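You operate a simulated robot arm through the tools that you are given. There is no shell and no other tool. Be economical: measure what you need, move in short steps, check, and stop when the job is done.

Carry out the task below with a simulated two-armed robot. There is one attempt and no reset: what you move stays moved.

JOB
Take the lid off the pot marked "G9" on the top of the end table and lay it down there.

Only the result counts: the job must be done as asked and must still hold three seconds after the hand-in. Knocking over, shifting, dropping, spilling or breaking anything else fails it. Lids that push on must go on centred and level and be pressed home; caps that screw on are set level and turned clockwise until they are tight.

ROBOT AND FRAMES
Two 7-joint arms with three-finger grippers on one trunk, on a base that drives. Base frame: it is fixed to the floor where the robot stands at the start and does not move with it; the origin is under the middle of the robot, x ahead of it, y to its left, z up. Readings come in m, degrees, newtons and seconds.
The left shoulder is at the start at [0.042, 0.154, 1.007], the right one opposite. With the tool pointing down near the work surface each hand reaches from about 0.16 to 0.62 m from the robot's upright axis, wherever it stands, measured 20 degrees to its own side. Payload 2.69 kg a hand.
The tool frame of a hand sits at the grasp point between the pads (the TCP): z along the fingers, y along the line on which they close. The tips reach 0.029 m beyond it. The gripper opens to 0.12 m. The gripper's body begins 0.078 m behind the TCP.
Orientation is that of the tool frame in the base frame, as a unit quaternion [w, x, y, z]. With the fingers straight down and closing along the base's y, the tool's x points along the base's -x, its y along +y and its z along -z.

CONTROLS
- The arms move only by the tool move_arm. It takes "left_deltas", "right_deltas" or both (then of equal length, played together; a hand with none holds still); each is text: rows parted by semicolons, each of 7 numbers parted by spaces: the closure in counts, from 0 (fully open) to 255 (shut), then the shift along the base's x, y, z in mm, then the turn, a rotation vector about the base's x, y, z in degrees. In form: hand tx ty tz wx wy wz; .... A call has 1 to 8 rows; each row is the pose to reach, as a shift and turn from the pose commanded when the call began. A row lasts 0.2 s, in which the tool goes at most 0.05 m and 8.6 degrees; a call with a longer step from one row to the next is refused whole, and so is a gripper value outside its range. Where a pose cannot be reached the arm comes as near as it can. A force on the tool above 40 N (or 10 N above the force at the start of the call, whichever is more), or a blocked arm, ends the call early, and 0.2 s more pass. Each finger halts on what it meets, pressing with about 38 N; the grip force reading is that of the motor and also rises with nothing between the fingers. The clock runs only during rows and for 0.2 s after the last one: add rows that repeat a pose to give the fingers time. It gives the time, the measured TCP pose, the force on the tool (base axes), the opening and the grip force at its end, in the units of the frame above (readings bear some noise), with the torque about the TCP (base axes, N m) and any sound that the robot's microphone picked up.
- Cameras (640 x 400 px; columns grow to the right, rows downward): "scene" is now at [0.1585, -0.0044, 1.1828]; the picture's right is [-0.06, -1.00, 0.00], its down [-0.30, 0.02, -0.95] and it looks along [0.95, -0.06, -0.30] (base axes); focal length 214 px, centre (320, 200). "left" rides on the left gripper at [0.063, 0, -0.104] in its tool frame; the picture's right is [0.00, 1.00, 0.00], its down [-0.83, 0.00, -0.56] and it looks along [-0.56, 0.00, 0.83] (tool axes); focal length 275 px, centre (320, 200). "right" rides on the right gripper at [0.063, 0, -0.104] in its tool frame; the picture's right is [0.00, 1.00, 0.00], its down [-0.83, 0.00, -0.56] and it looks along [-0.56, 0.00, 0.83] (tool axes); focal length 275 px, centre (320, 200). There is no depth. A picture from a camera that has moved, and an enlarged one, comes with that camera's place and axes in the base frame and with its lens.
- snapshot(camera): a new picture of that camera. It takes no simulated time.
- slide_trunk(by): slides the trunk up (or, below 0, down) by that many m; the arms and the scene camera ride with it, the base frame stays. It gives what a move gives, with no picture.
- roll_base(legs): drives the robot by 1 to 6 legs, each [ahead, left, turn to the left] in m, m and degrees, along the robot's own axes; the way and the turn of a leg run together, so that a leg with both is an arc; at most 1.5 m and 180 degrees a leg. The arms and the cameras ride along, it lands a little off, and it stops where it bumps. It gives what a move gives.
- aim_head(pan, tilt): turns the head with the scene camera to pan (to the left, within 80 degrees either way) and tilt (down, from -29 to 69), counted from straight ahead of the robot. It gives what a move gives.
- zoom(camera, box): a new picture of the part [left, top, right, bottom] of that camera's present view, enlarged. It takes no simulated time.
- sign_off(): hands the job in; it is judged then, once.

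Work in short steps. Places have to be worked out from the pictures, the camera data and where the tool is seen: move nearer, look again, correct. Check each grasp and each placing, and mend what went wrong. You have 120 turns and 88 pictures in all, those below and enlarged ones among them. Open the grippers and draw the arms clear of the work before you hand the job in, unless the task says otherwise; then end with one line.

The tools are called by a JSON object that holds its "name" and its "arguments". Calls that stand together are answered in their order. move_arm: Moves the arms, as the interface text tells. Its arguments: {"type":"object","properties":{"left_deltas":{"type":"string"},"right_deltas":{"type":"string"}},"required":[]} The other tools are called the same way: slide_trunk (by) slides the trunk up or down; roll_base (legs) drives the base; aim_head (pan, tilt) turns the head that bears the scene camera; snapshot (camera) takes a picture; zoom (camera, box) takes an enlarged picture of a part of a camera's view; sign_off () hands the job in.

At the start:

```text
t: 0.0
left_tcp_pos: [0.3763, 0.1494, 1.1371]
left_orientation: [0.0, 0.0, 1.0, 0.0]
left_contact_force: [-0.2, 0.0, -1.2]
left_wrist_torque: [0.03, 0.01, 0.0]
left_opening: 0.1202
left_grip_force: 0.0
right_tcp_pos: [0.3191, -0.1268, 1.136]
right_orientation: [0.001, 0.0, 1.0, -0.001]
right_contact_force: [-1.2, 0.3, -0.3]
right_wrist_torque: [0.02, -0.02, 0.01]
right_opening: 0.12
right_grip_force: 0.2
trunk travel left (down, up): [-0.375, 0.063]
robot x, y, heading: [-0.0013, -0.0008, -0.1]
head pan, tilt: [-3.5, 17.3]
```

scene: 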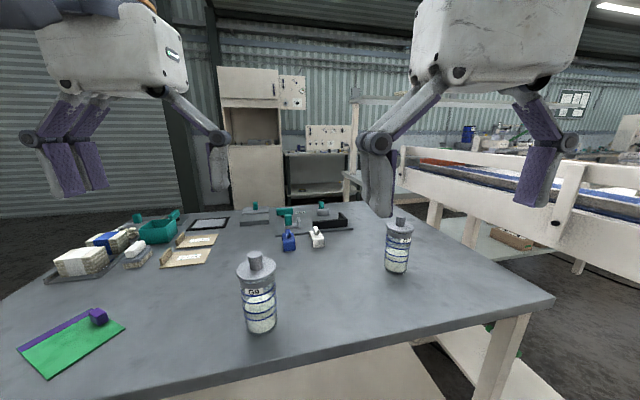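
right: 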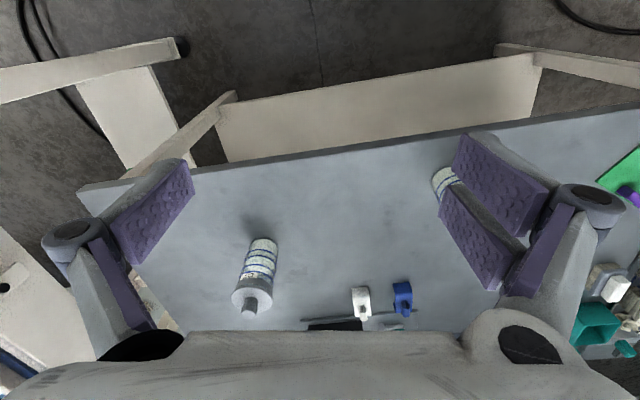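
left: 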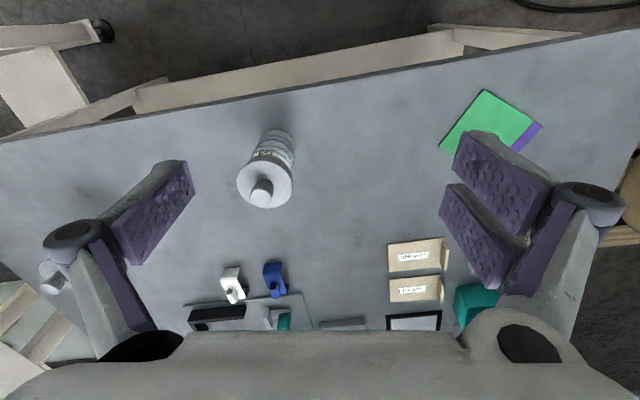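

The bottle near the left centre seems marked G9. I'll zoom to read both pots.

{"name": "zoom", "arguments": {"camera": "scene", "box": [210, 230, 310, 350]}}

{"name": "zoom", "arguments": {"camera": "scene", "box": [350, 200, 450, 290]}}

{"name": "zoom", "arguments": {"camera": "left", "box": [210, 110, 330, 220]}}

```text
3.33 times, centred on (260, 290) of scene
camera zoom: at [0.1585, -0.0044, 1.1828], right [-0.06, -1.0, 0.0], down [-0.3, 0.02, -0.95], along [0.95, -0.06, -0.3], focal length 715 px, centre (520, -100)
```

zoom: 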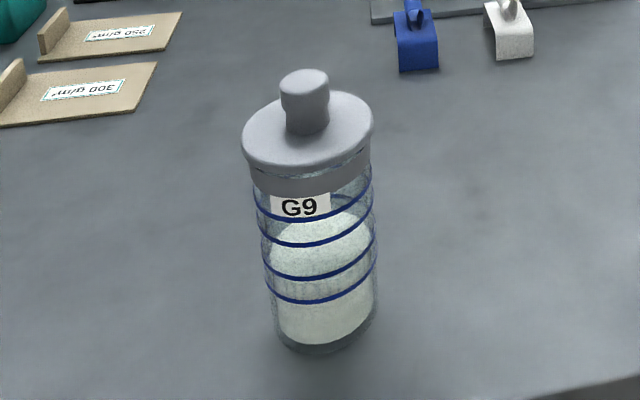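

```text
4.44 times, centred on (400, 245) of scene
camera zoom: at [0.1585, -0.0044, 1.1828], right [-0.06, -1.0, 0.0], down [-0.3, 0.02, -0.95], along [0.95, -0.06, -0.3], focal length 953 px, centre (-36, 0)
```

zoom: 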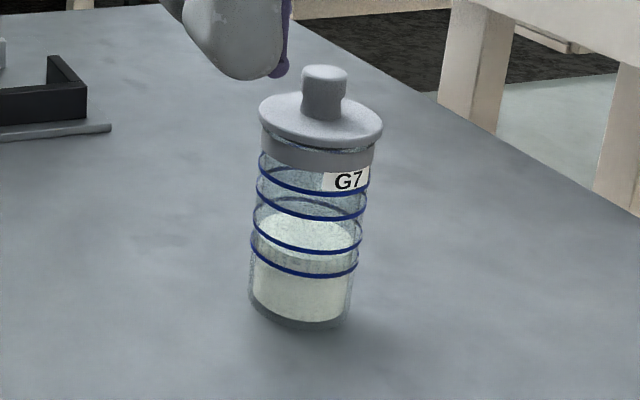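

```text
3.64 times, centred on (270, 165) of left
camera zoom: at [0.3147, 0.1505, 1.2418], right [0.0, 1.0, 0.0], down [0.83, 0.0, 0.56], along [0.56, 0.0, -0.83], focal length 1001 px, centre (502, 327)
```

zoom: 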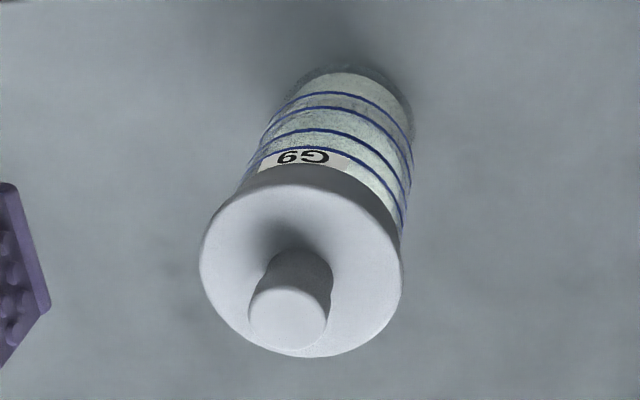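

G9 is on the table ahead. From two views, the knob top is at about (0.485, 0.085, 0.986) and the table at z≈0.81. I'll bring the left hand above the knob and look again.

{"name": "move_arm", "arguments": {"left_deltas": "0 36 -21 0 0 0 0; 0 72 -43 0 0 0 0; 0 109 -64 0 0 0 0; 0 109 -64 -30 0 0 0; 0 109 -64 -60 0 0 0; 0 109 -64 -60 0 0 0"}}

{"name": "snapshot", "arguments": {"camera": "left"}}

{"name": "snapshot", "arguments": {"camera": "scene"}}

```text
t: 1.4
left_tcp_pos: [0.4866, 0.084, 1.0763]
left_orientation: [0.0, 0.0, 1.0, 0.0]
left_contact_force: [0.1, 0.0, -0.8]
left_wrist_torque: [0.01, -0.02, -0.01]
left_opening: 0.12
left_grip_force: 0.0
left hand out of reach, approached as far as the arm can: row 3
right_tcp_pos: [0.3197, -0.1278, 1.1361]
right_orientation: [0.0, 0.0, 1.0, -0.001]
right_contact_force: [0.6, -0.3, -0.2]
right_wrist_torque: [-0.05, -0.01, 0.01]
right_opening: 0.1199
right_grip_force: 0.2
trunk travel left (down, up): [-0.375, 0.063]
robot x, y, heading: [-0.0009, 0.0026, -0.1]
head pan, tilt: [-3.5, 17.3]
```

```text
81 pictures are left
camera left: at [0.4236, 0.0853, 1.1798], right [0.0, 1.0, 0.0], down [0.83, 0.0, 0.56], along [0.56, 0.0, -0.83], focal length 275 px, centre (320, 200)
```

left: 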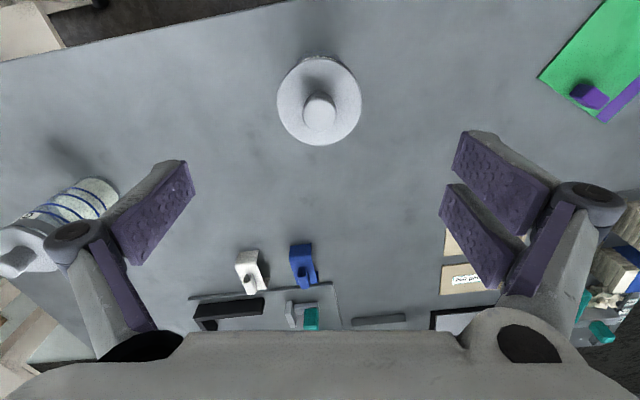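

```text
80 pictures are left
camera scene: at [0.1589, -0.0044, 1.1827], right [-0.06, -1.0, 0.0], down [-0.3, 0.02, -0.95], along [0.95, -0.06, -0.3], focal length 214 px, centre (320, 200)
```

scene: 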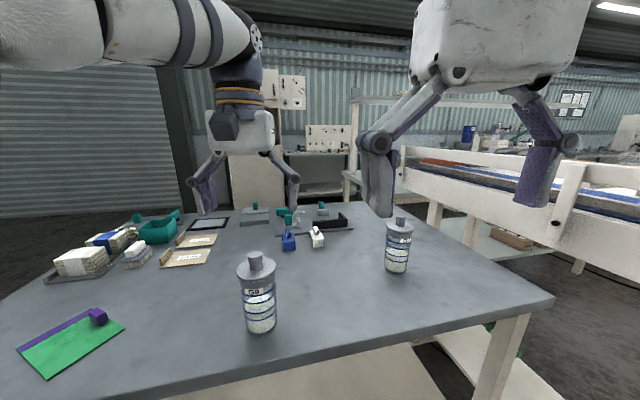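

The knob now reads about (0.480, 0.085). I'll correct x by -6 mm and descend with fingers still open, until the tips are about 20 mm below the knob top.

{"name": "move_arm", "arguments": {"left_deltas": "0 -6 1 -30 0 0 0; 0 -6 1 -55 0 0 0; 0 -6 1 -75 0 0 0; 0 -6 1 -75 0 0 0"}}

{"name": "snapshot", "arguments": {"camera": "left"}}

{"name": "zoom", "arguments": {"camera": "scene", "box": [180, 200, 340, 340]}}

```text
t: 2.4
left_tcp_pos: [0.4802, 0.086, 1.0039]
left_orientation: [0.001, 0.0, 1.0, 0.0]
left_contact_force: [-0.4, -0.5, 0.5]
left_wrist_torque: [0.02, 0.02, -0.01]
left_opening: 0.12
left_grip_force: 0.0
right_tcp_pos: [0.319, -0.1269, 1.1348]
right_orientation: [0.0, 0.0, 1.0, 0.0]
right_contact_force: [0.2, 0.9, 0.0]
right_wrist_torque: [0.01, -0.01, 0.01]
right_opening: 0.1199
right_grip_force: 0.0
trunk travel left (down, up): [-0.375, 0.063]
robot x, y, heading: [0.0, -0.0017, -0.2]
head pan, tilt: [-3.5, 17.3]
```

```text
79 pictures are left
camera left: at [0.418, 0.0868, 1.1065], right [0.0, 1.0, 0.0], down [0.83, 0.0, 0.56], along [0.56, 0.0, -0.83], focal length 275 px, centre (320, 200)
```

left: 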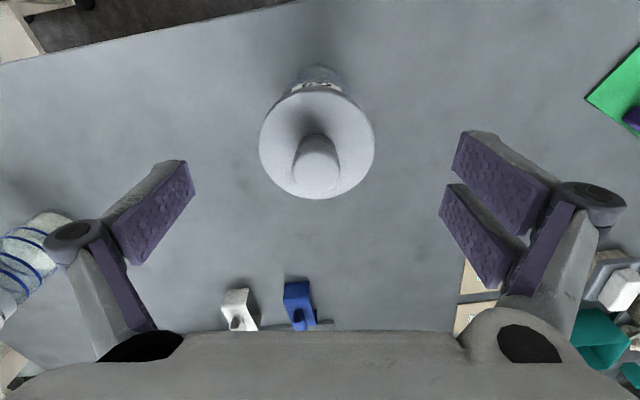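

```text
2.86 times, centred on (260, 270) of scene
camera zoom: at [0.1585, -0.0044, 1.1828], right [-0.06, -1.0, 0.0], down [-0.3, 0.02, -0.95], along [0.95, -0.06, -0.3], focal length 613 px, centre (491, 0)
```

zoom: 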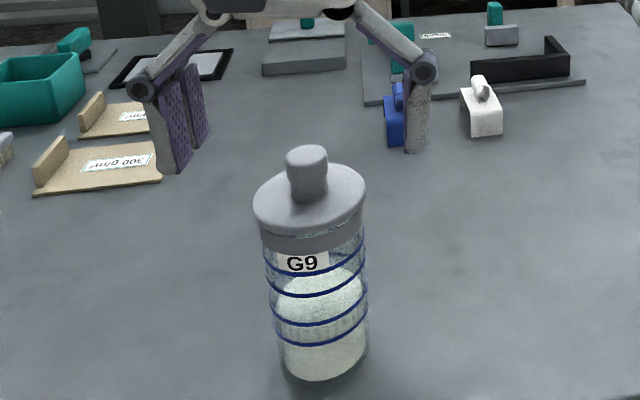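

Aligned. The open fingertips look a little retracted by the linkage, so I'll partly close to about 45 mm around the knob here and check tip height before going lower.

{"name": "move_arm", "arguments": {"left_deltas": "80 0 0 0 0 0 0; 155 0 0 0 0 0 0; 155 0 0 0 0 0 0"}}

{"name": "snapshot", "arguments": {"camera": "left"}}

{"name": "zoom", "arguments": {"camera": "scene", "box": [200, 200, 320, 300]}}

```text
t: 3.2
left_tcp_pos: [0.48, 0.0861, 1.0027]
left_orientation: [0.0, 0.0, 1.0, 0.001]
left_contact_force: [0.2, 0.6, 0.6]
left_wrist_torque: [0.0, 0.0, 0.0]
left_opening: 0.0469
left_grip_force: 0.1
right_tcp_pos: [0.3198, -0.1271, 1.1354]
right_orientation: [0.001, 0.0, 1.0, 0.0]
right_contact_force: [-0.9, 1.7, -0.4]
right_wrist_torque: [-0.04, 0.06, 0.04]
right_opening: 0.1199
right_grip_force: 0.0
trunk travel left (down, up): [-0.375, 0.063]
robot x, y, heading: [-0.0019, -0.0, 0.0]
head pan, tilt: [-3.5, 17.3]
```

```text
77 pictures are left
camera left: at [0.418, 0.0868, 1.1067], right [0.0, 1.0, 0.0], down [0.83, 0.0, 0.56], along [0.56, 0.0, -0.83], focal length 275 px, centre (320, 200)
```

left: 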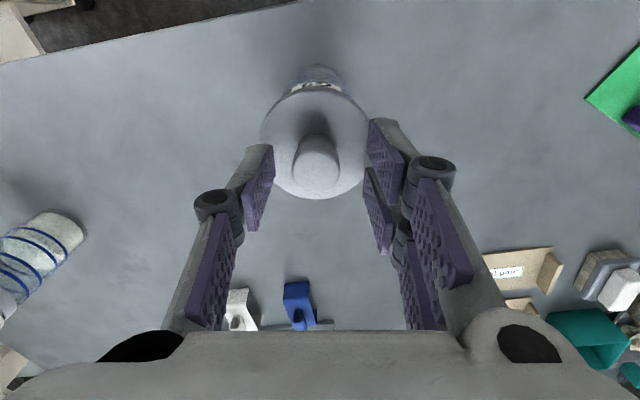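

```text
4.00 times, centred on (260, 250) of scene
camera zoom: at [0.1585, -0.0044, 1.1828], right [-0.06, -1.0, 0.0], down [-0.3, 0.02, -0.95], along [0.95, -0.06, -0.3], focal length 858 px, centre (560, 0)
```

zoom: 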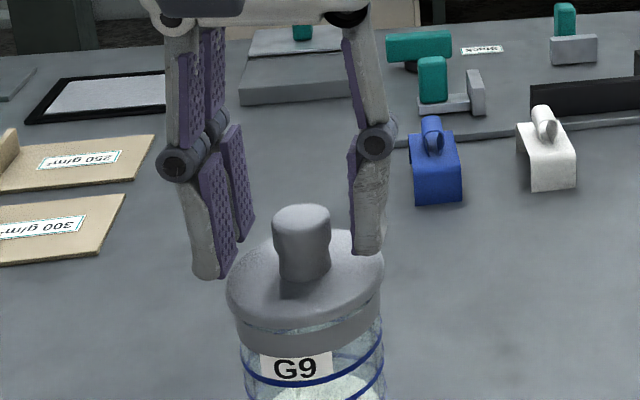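

The tips are now at z≈0.97, straddling the knob and clear of the lid plate. I'll lower 3 mm and close.

{"name": "move_arm", "arguments": {"left_deltas": "155 0 -1 -3 0 0 0; 190 0 -1 -3 0 0 0; 215 0 -1 -3 0 0 0; 255 0 -1 -3 0 0 0; 255 0 -1 -3 0 0 0; 255 0 -1 -3 0 0 0"}}

{"name": "snapshot", "arguments": {"camera": "left"}}

{"name": "zoom", "arguments": {"camera": "scene", "box": [200, 200, 320, 340]}}

```text
t: 4.6
left_tcp_pos: [0.4806, 0.0853, 0.999]
left_orientation: [0.001, -0.001, 1.0, -0.001]
left_contact_force: [0.3, -0.3, -0.1]
left_wrist_torque: [0.01, 0.01, 0.0]
left_opening: 0.021
left_grip_force: 38.4
right_tcp_pos: [0.3196, -0.1258, 1.1359]
right_orientation: [0.0, 0.0, 1.0, 0.001]
right_contact_force: [-0.6, 0.3, 0.1]
right_wrist_torque: [-0.02, 0.02, 0.0]
right_opening: 0.1201
right_grip_force: 0.0
trunk travel left (down, up): [-0.375, 0.063]
robot x, y, heading: [0.0005, -0.0037, -0.0]
head pan, tilt: [-3.5, 17.3]
heard: snap
```

```text
75 pictures are left
camera left: at [0.4178, 0.0861, 1.1039], right [0.0, 1.0, 0.0], down [0.83, 0.0, 0.56], along [0.56, 0.0, -0.83], focal length 275 px, centre (320, 200)
```

left: 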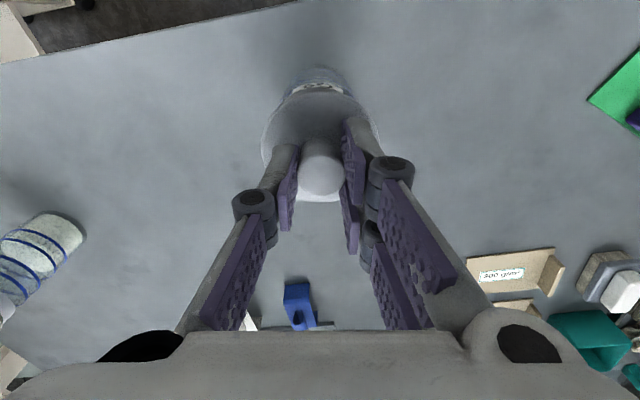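

```text
2.86 times, centred on (260, 270) of scene
camera zoom: at [0.1585, -0.0044, 1.1828], right [-0.06, -1.0, 0.0], down [-0.3, 0.02, -0.95], along [0.95, -0.06, -0.3], focal length 613 px, centre (491, 0)
```

zoom: 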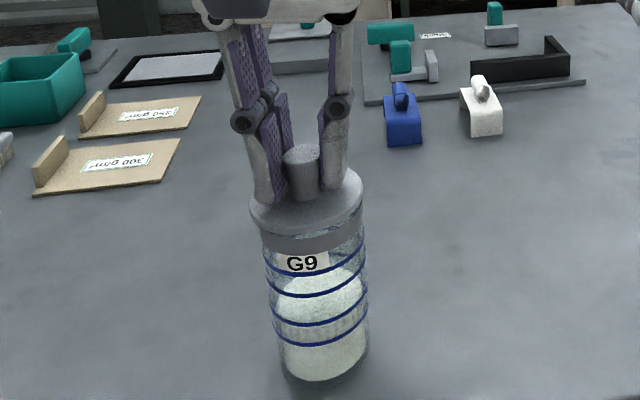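

Gripped the knob (21 mm opening, 38 N), with a snap heard. I'll lift a few mm gently and check whether the lid separates or the pot rises.

{"name": "move_arm", "arguments": {"left_deltas": "255 0 0 2 0 0 0; 255 0 0 4 0 0 0; 255 0 0 4 0 0 0"}}

{"name": "zoom", "arguments": {"camera": "scene", "box": [200, 200, 320, 340]}}

```text
t: 5.4
left_tcp_pos: [0.4807, 0.0858, 1.0035]
left_orientation: [-0.001, 0.0, 1.0, 0.0]
left_contact_force: [0.1, -0.1, -0.4]
left_wrist_torque: [-0.02, 0.03, -0.01]
left_opening: 0.0211
left_grip_force: 37.4
right_tcp_pos: [0.3195, -0.127, 1.1365]
right_orientation: [0.001, 0.0, 1.0, -0.001]
right_contact_force: [0.1, -0.3, 0.6]
right_wrist_torque: [0.02, 0.0, 0.01]
right_opening: 0.1199
right_grip_force: 0.1
trunk travel left (down, up): [-0.375, 0.063]
robot x, y, heading: [0.0021, 0.0036, -0.2]
head pan, tilt: [-3.5, 17.3]
```

```text
2.86 times, centred on (260, 270) of scene
camera zoom: at [0.1585, -0.0044, 1.1828], right [-0.06, -1.0, 0.0], down [-0.3, 0.02, -0.95], along [0.95, -0.06, -0.3], focal length 613 px, centre (491, 0)
```

zoom: 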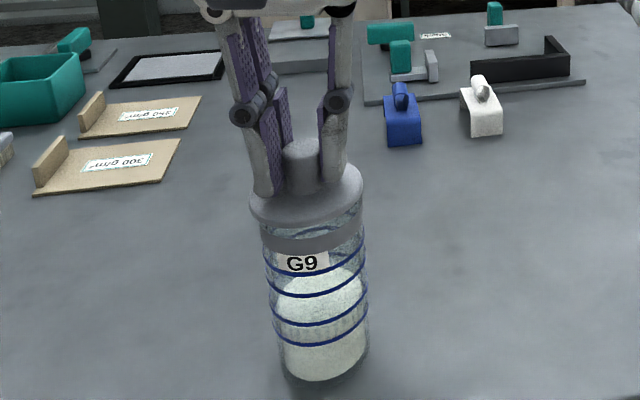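

The lid is coming away freely and the pot stays put. I'll lift straight up 60 mm and look.

{"name": "move_arm", "arguments": {"left_deltas": "255 0 0 10 0 0 0; 255 0 0 25 0 0 0; 255 0 0 45 0 0 0; 255 0 0 60 0 0 0; 255 0 0 60 0 0 0"}}

{"name": "snapshot", "arguments": {"camera": "scene"}}

{"name": "zoom", "arguments": {"camera": "scene", "box": [200, 180, 320, 340]}}

```text
t: 6.6
left_tcp_pos: [0.4806, 0.086, 1.0623]
left_orientation: [0.0, -0.001, 1.0, 0.0]
left_contact_force: [0.7, 0.0, -0.2]
left_wrist_torque: [0.02, 0.04, 0.01]
left_opening: 0.0208
left_grip_force: 38.4
right_tcp_pos: [0.3192, -0.1265, 1.1348]
right_orientation: [0.0, 0.0, 1.0, 0.0]
right_contact_force: [-0.2, -0.2, -0.6]
right_wrist_torque: [-0.01, 0.0, 0.01]
right_opening: 0.1203
right_grip_force: 0.0
trunk travel left (down, up): [-0.375, 0.063]
robot x, y, heading: [0.004, -0.0009, -0.3]
head pan, tilt: [-3.5, 17.3]
```

```text
72 pictures are left
camera scene: at [0.1585, -0.0044, 1.1828], right [-0.06, -1.0, 0.0], down [-0.3, 0.02, -0.95], along [0.95, -0.06, -0.3], focal length 214 px, centre (320, 200)
```

scene: 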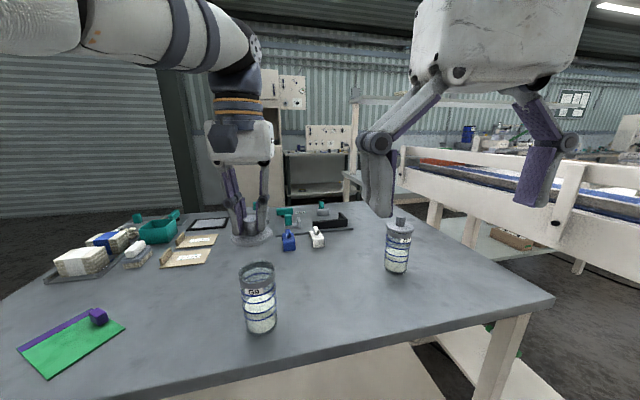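

```text
2.50 times, centred on (260, 260) of scene
camera zoom: at [0.1585, -0.0044, 1.1828], right [-0.06, -1.0, 0.0], down [-0.3, 0.02, -0.95], along [0.95, -0.06, -0.3], focal length 536 px, centre (470, 50)
```

zoom: 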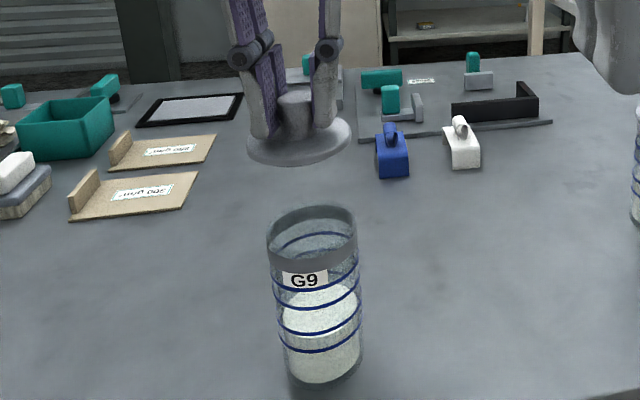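

The lid is a flat disc held level, and the pot stands open. The table around (0.48, 0.23) is clear, so I'll carry it there at height, then start descending.

{"name": "move_arm", "arguments": {"left_deltas": "255 0 35 0 0 0 0; 255 0 70 0 0 0 0; 255 0 105 0 0 0 0; 255 0 142 0 0 0 0; 255 0 142 -40 0 0 0; 255 0 142 -80 0 0 0; 255 0 142 -120 0 0 0; 255 0 142 -150 0 0 0"}}

{"name": "snapshot", "arguments": {"camera": "left"}}

{"name": "snapshot", "arguments": {"camera": "scene"}}

```text
t: 8.4
left_tcp_pos: [0.4819, 0.2283, 0.9132]
left_orientation: [0.001, 0.0, 1.0, -0.001]
left_contact_force: [-0.4, 0.1, 0.8]
left_wrist_torque: [0.01, -0.02, 0.0]
left_opening: 0.0209
left_grip_force: 37.7
right_tcp_pos: [0.3204, -0.1275, 1.1354]
right_orientation: [0.0, 0.0, 1.0, 0.0]
right_contact_force: [-0.7, -0.7, 0.0]
right_wrist_torque: [0.02, 0.0, 0.01]
right_opening: 0.1201
right_grip_force: 0.0
trunk travel left (down, up): [-0.375, 0.063]
robot x, y, heading: [-0.0006, -0.0004, -0.0]
head pan, tilt: [-3.5, 17.3]
```

```text
70 pictures are left
camera left: at [0.4188, 0.2287, 1.0171], right [0.0, 1.0, 0.0], down [0.83, 0.0, 0.56], along [0.56, 0.0, -0.83], focal length 275 px, centre (320, 200)
```

left: 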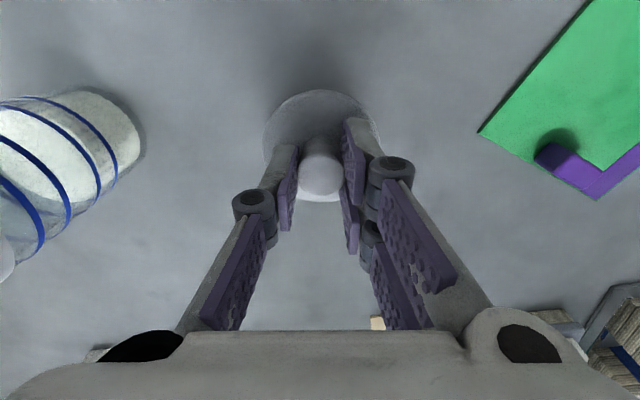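

```text
69 pictures are left
camera scene: at [0.1588, -0.0044, 1.1827], right [-0.06, -1.0, 0.0], down [-0.3, 0.02, -0.95], along [0.95, -0.06, -0.3], focal length 214 px, centre (320, 200)
```

scene: 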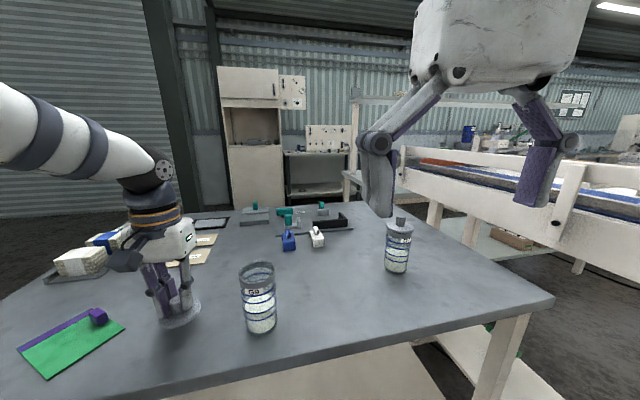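

The spot is clear. I'll lower 35 mm, then creep down to feel the table.

{"name": "move_arm", "arguments": {"left_deltas": "255 0 0 -18 0 0 0; 255 0 0 -32 0 0 0; 255 0 0 -38 0 0 0; 255 0 0 -42 0 0 0; 255 0 0 -42 0 0 0"}}

{"name": "zoom", "arguments": {"camera": "scene", "box": [120, 240, 240, 350]}}

```text
t: 9.4
left_tcp_pos: [0.482, 0.2275, 0.8795]
left_orientation: [0.006, -0.001, 1.0, 0.001]
left_contact_force: [-7.3, 1.1, 25.6]
left_wrist_torque: [0.04, 0.66, -0.05]
left_opening: 0.0209
left_grip_force: 37.9
right_tcp_pos: [0.3159, -0.1278, 1.1374]
right_orientation: [0.002, -0.001, 1.0, 0.0]
right_contact_force: [-0.1, -0.5, 0.6]
right_wrist_torque: [0.0, 0.0, -0.03]
right_opening: 0.12
right_grip_force: 0.0
trunk travel left (down, up): [-0.375, 0.063]
robot x, y, heading: [-0.0035, 0.0011, -0.1]
head pan, tilt: [-3.5, 17.3]
stopped in row 4 (left hand): the force on the tool passed its limit at 43 N (the readings are from after the stop); the commanded pose is now the measured one
```

```text
3.64 times, centred on (180, 295) of scene
camera zoom: at [0.1559, -0.0049, 1.1833], right [-0.06, -1.0, 0.0], down [-0.3, 0.02, -0.96], along [0.95, -0.06, -0.3], focal length 780 px, centre (829, -146)
```

zoom: 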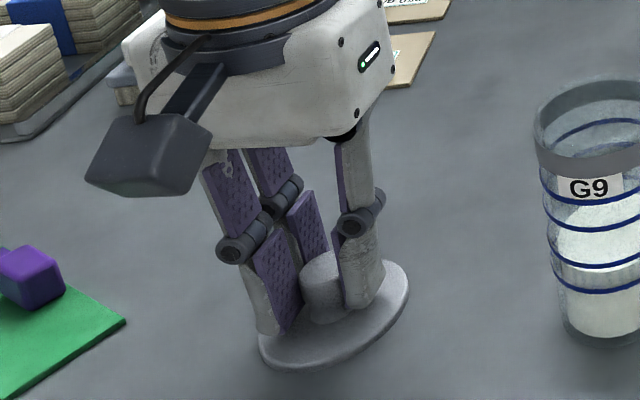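

It's on the table, earlier than I estimated, and pressing at about 25 N. I'll ease up in small amounts until the force is nearly gone.

{"name": "move_arm", "arguments": {"left_deltas": "255 0 0 1 0 0 0; 255 0 0 1 0 0 0"}}

```text
t: 10.0
left_tcp_pos: [0.4822, 0.2264, 0.8805]
left_orientation: [0.006, -0.001, 1.0, 0.0]
left_contact_force: [-5.9, 0.0, 27.3]
left_wrist_torque: [0.0, 0.39, 0.0]
left_opening: 0.0207
left_grip_force: 37.3
right_tcp_pos: [0.3163, -0.1265, 1.1357]
right_orientation: [0.0, -0.001, 1.0, 0.0]
right_contact_force: [-0.1, 0.7, 0.0]
right_wrist_torque: [0.01, -0.04, 0.01]
right_opening: 0.12
right_grip_force: 0.0
trunk travel left (down, up): [-0.375, 0.063]
robot x, y, heading: [0.0015, -0.0012, 0.1]
head pan, tilt: [-3.5, 17.3]
```

{"name": "move_arm", "arguments": {"left_deltas": "255 0 0 2 0 0 0; 255 0 0 2 0 0 0"}}

```text
t: 10.6
left_tcp_pos: [0.4831, 0.227, 0.8799]
left_orientation: [0.005, -0.001, 1.0, 0.0]
left_contact_force: [-1.7, -1.2, 16.0]
left_wrist_torque: [-0.03, 0.02, -0.01]
left_opening: 0.0208
left_grip_force: 38.7
right_tcp_pos: [0.3176, -0.1275, 1.1353]
right_orientation: [0.0, 0.0, 1.0, 0.0]
right_contact_force: [0.0, -1.1, -0.8]
right_wrist_torque: [0.01, 0.01, 0.0]
right_opening: 0.1199
right_grip_force: 0.0
trunk travel left (down, up): [-0.375, 0.063]
robot x, y, heading: [0.0011, 0.0019, -0.1]
head pan, tilt: [-3.5, 17.3]
```

The force is down to 16 N, so I'll ease up 2 mm more.

{"name": "move_arm", "arguments": {"left_deltas": "255 0 0 2 0 0 0; 255 0 0 2 0 0 0"}}

```text
t: 11.2
left_tcp_pos: [0.4832, 0.2276, 0.8811]
left_orientation: [0.003, -0.001, 1.0, 0.0]
left_contact_force: [0.0, 1.0, 0.1]
left_wrist_torque: [-0.02, -0.01, 0.02]
left_opening: 0.0209
left_grip_force: 37.9
right_tcp_pos: [0.3194, -0.1265, 1.1356]
right_orientation: [0.0, -0.001, 1.0, 0.001]
right_contact_force: [0.1, 0.3, 0.9]
right_wrist_torque: [-0.02, 0.04, 0.01]
right_opening: 0.1201
right_grip_force: 0.0
trunk travel left (down, up): [-0.375, 0.063]
robot x, y, heading: [-0.0027, 0.0012, -0.2]
head pan, tilt: [-3.5, 17.3]
```

The force is zero and the lid just touches. I'll open partway and retreat straight up.

{"name": "move_arm", "arguments": {"left_deltas": "200 0 0 0 0 0 0; 160 0 0 0 0 0 0; 120 0 0 0 0 0 0; 120 0 0 0 0 0 0; 120 0 0 30 0 0 0; 120 0 0 70 0 0 0; 120 0 0 110 0 0 0; 120 0 0 150 0 0 0"}}

{"name": "snapshot", "arguments": {"camera": "scene"}}

{"name": "snapshot", "arguments": {"camera": "left"}}

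```text
t: 13.0
left_tcp_pos: [0.4832, 0.2257, 1.0327]
left_orientation: [0.006, -0.001, 1.0, 0.0]
left_contact_force: [0.2, -0.1, 0.6]
left_wrist_torque: [0.05, 0.01, 0.0]
left_opening: 0.0634
left_grip_force: 0.1
right_tcp_pos: [0.3189, -0.1274, 1.1364]
right_orientation: [0.0, 0.001, 1.0, -0.001]
right_contact_force: [0.3, 0.7, 0.3]
right_wrist_torque: [0.02, 0.01, 0.01]
right_opening: 0.12
right_grip_force: 0.1
trunk travel left (down, up): [-0.375, 0.063]
robot x, y, heading: [0.0022, -0.0002, -0.0]
head pan, tilt: [-3.5, 17.3]
```

```text
67 pictures are left
camera scene: at [0.1582, -0.0045, 1.1829], right [-0.06, -1.0, 0.0], down [-0.3, 0.02, -0.95], along [0.95, -0.06, -0.3], focal length 214 px, centre (320, 200)
```

scene: 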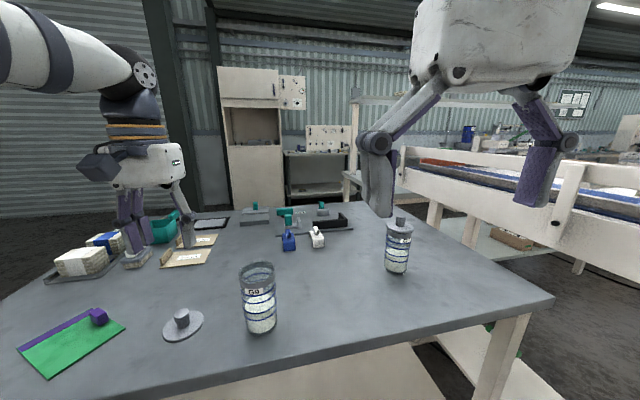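

```text
66 pictures are left
camera left: at [0.4195, 0.2263, 1.1362], right [0.0, 1.0, 0.0], down [0.83, 0.0, 0.56], along [0.56, 0.0, -0.83], focal length 275 px, centre (320, 200)
```

left: 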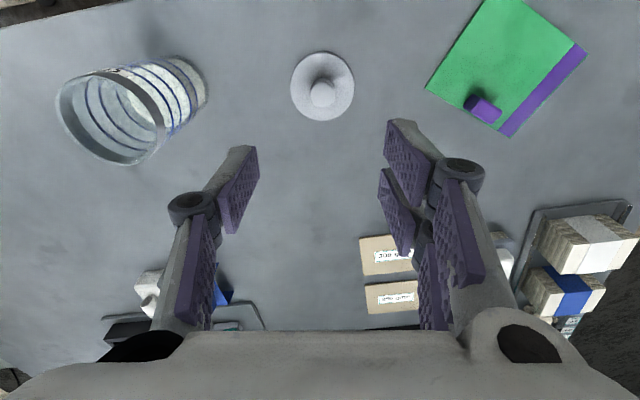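

The lid lies flat and the pot is undisturbed. I'll open fully and draw the arm back and up.

{"name": "move_arm", "arguments": {"left_deltas": "60 0 0 30 0 0 0; 0 -30 0 60 0 0 0; 0 -70 0 90 0 0 0; 0 -100 -20 100 0 0 0; 0 -100 -20 100 0 0 0"}}

{"name": "zoom", "arguments": {"camera": "scene", "box": [140, 230, 300, 350]}}

```text
t: 14.2
left_tcp_pos: [0.3842, 0.208, 1.1323]
left_orientation: [0.005, -0.001, 1.0, 0.001]
left_contact_force: [-0.3, -0.1, 0.3]
left_wrist_torque: [-0.02, -0.02, 0.01]
left_opening: 0.12
left_grip_force: 0.0
right_tcp_pos: [0.3191, -0.1267, 1.1356]
right_orientation: [0.0, -0.001, 1.0, 0.0]
right_contact_force: [0.0, 0.9, -0.5]
right_wrist_torque: [-0.03, -0.01, 0.01]
right_opening: 0.1199
right_grip_force: 0.1
trunk travel left (down, up): [-0.375, 0.063]
robot x, y, heading: [0.0005, 0.0014, 0.1]
head pan, tilt: [-3.5, 17.3]
```

```text
3.33 times, centred on (220, 290) of scene
camera zoom: at [0.1586, -0.0041, 1.1827], right [-0.06, -1.0, 0.0], down [-0.3, 0.02, -0.95], along [0.95, -0.06, -0.3], focal length 715 px, centre (653, -100)
```

zoom: 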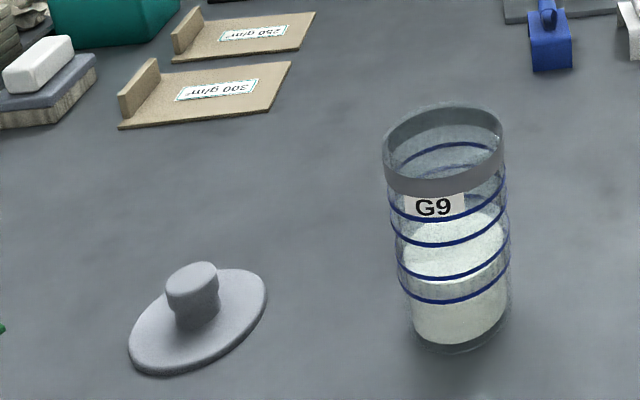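

The lid's oblique look is probably wide-angle distortion. I'll check it with the left camera.

{"name": "zoom", "arguments": {"camera": "left", "box": [260, 40, 400, 150]}}

{"name": "zoom", "arguments": {"camera": "scene", "box": [155, 300, 215, 345]}}

```text
3.64 times, centred on (330, 95) of left
camera zoom: at [0.3209, 0.2082, 1.2352], right [0.0, 1.0, 0.0], down [0.83, 0.0, 0.56], along [0.56, 0.0, -0.83], focal length 1001 px, centre (284, 582)
```

zoom: 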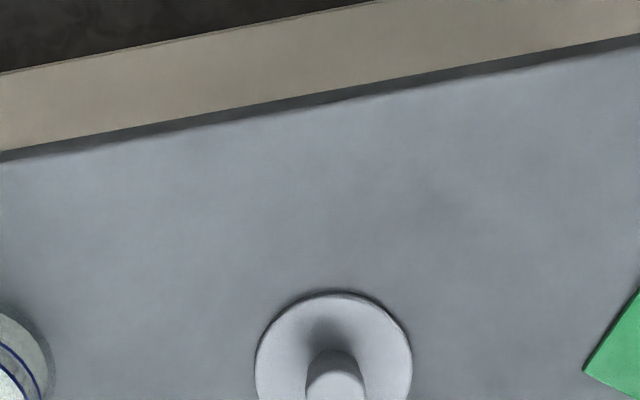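

```text
8.89 times, centred on (185, 322) of scene
camera zoom: at [0.1586, -0.0041, 1.1827], right [-0.06, -1.0, 0.0], down [-0.3, 0.02, -0.95], along [0.95, -0.06, -0.3], focal length 1906 px, centre (1520, -889)
```

zoom: 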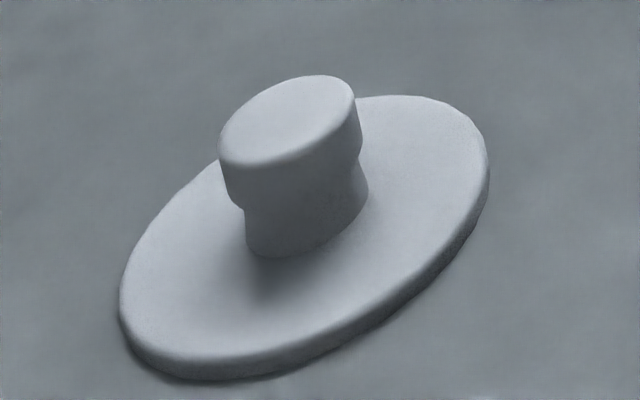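

The lid is resting flat on the table, the pot is upright, and both arms are clear, so I'm handing in.

{"name": "sign_off", "arguments": {}}

```text
The job is handed in.
```

I took the lid off pot G9 and laid it flat, knob up, on the table about 14 cm to the pot's left; the pot did not move, and I handed the job in with the gripper open and the arms clear.
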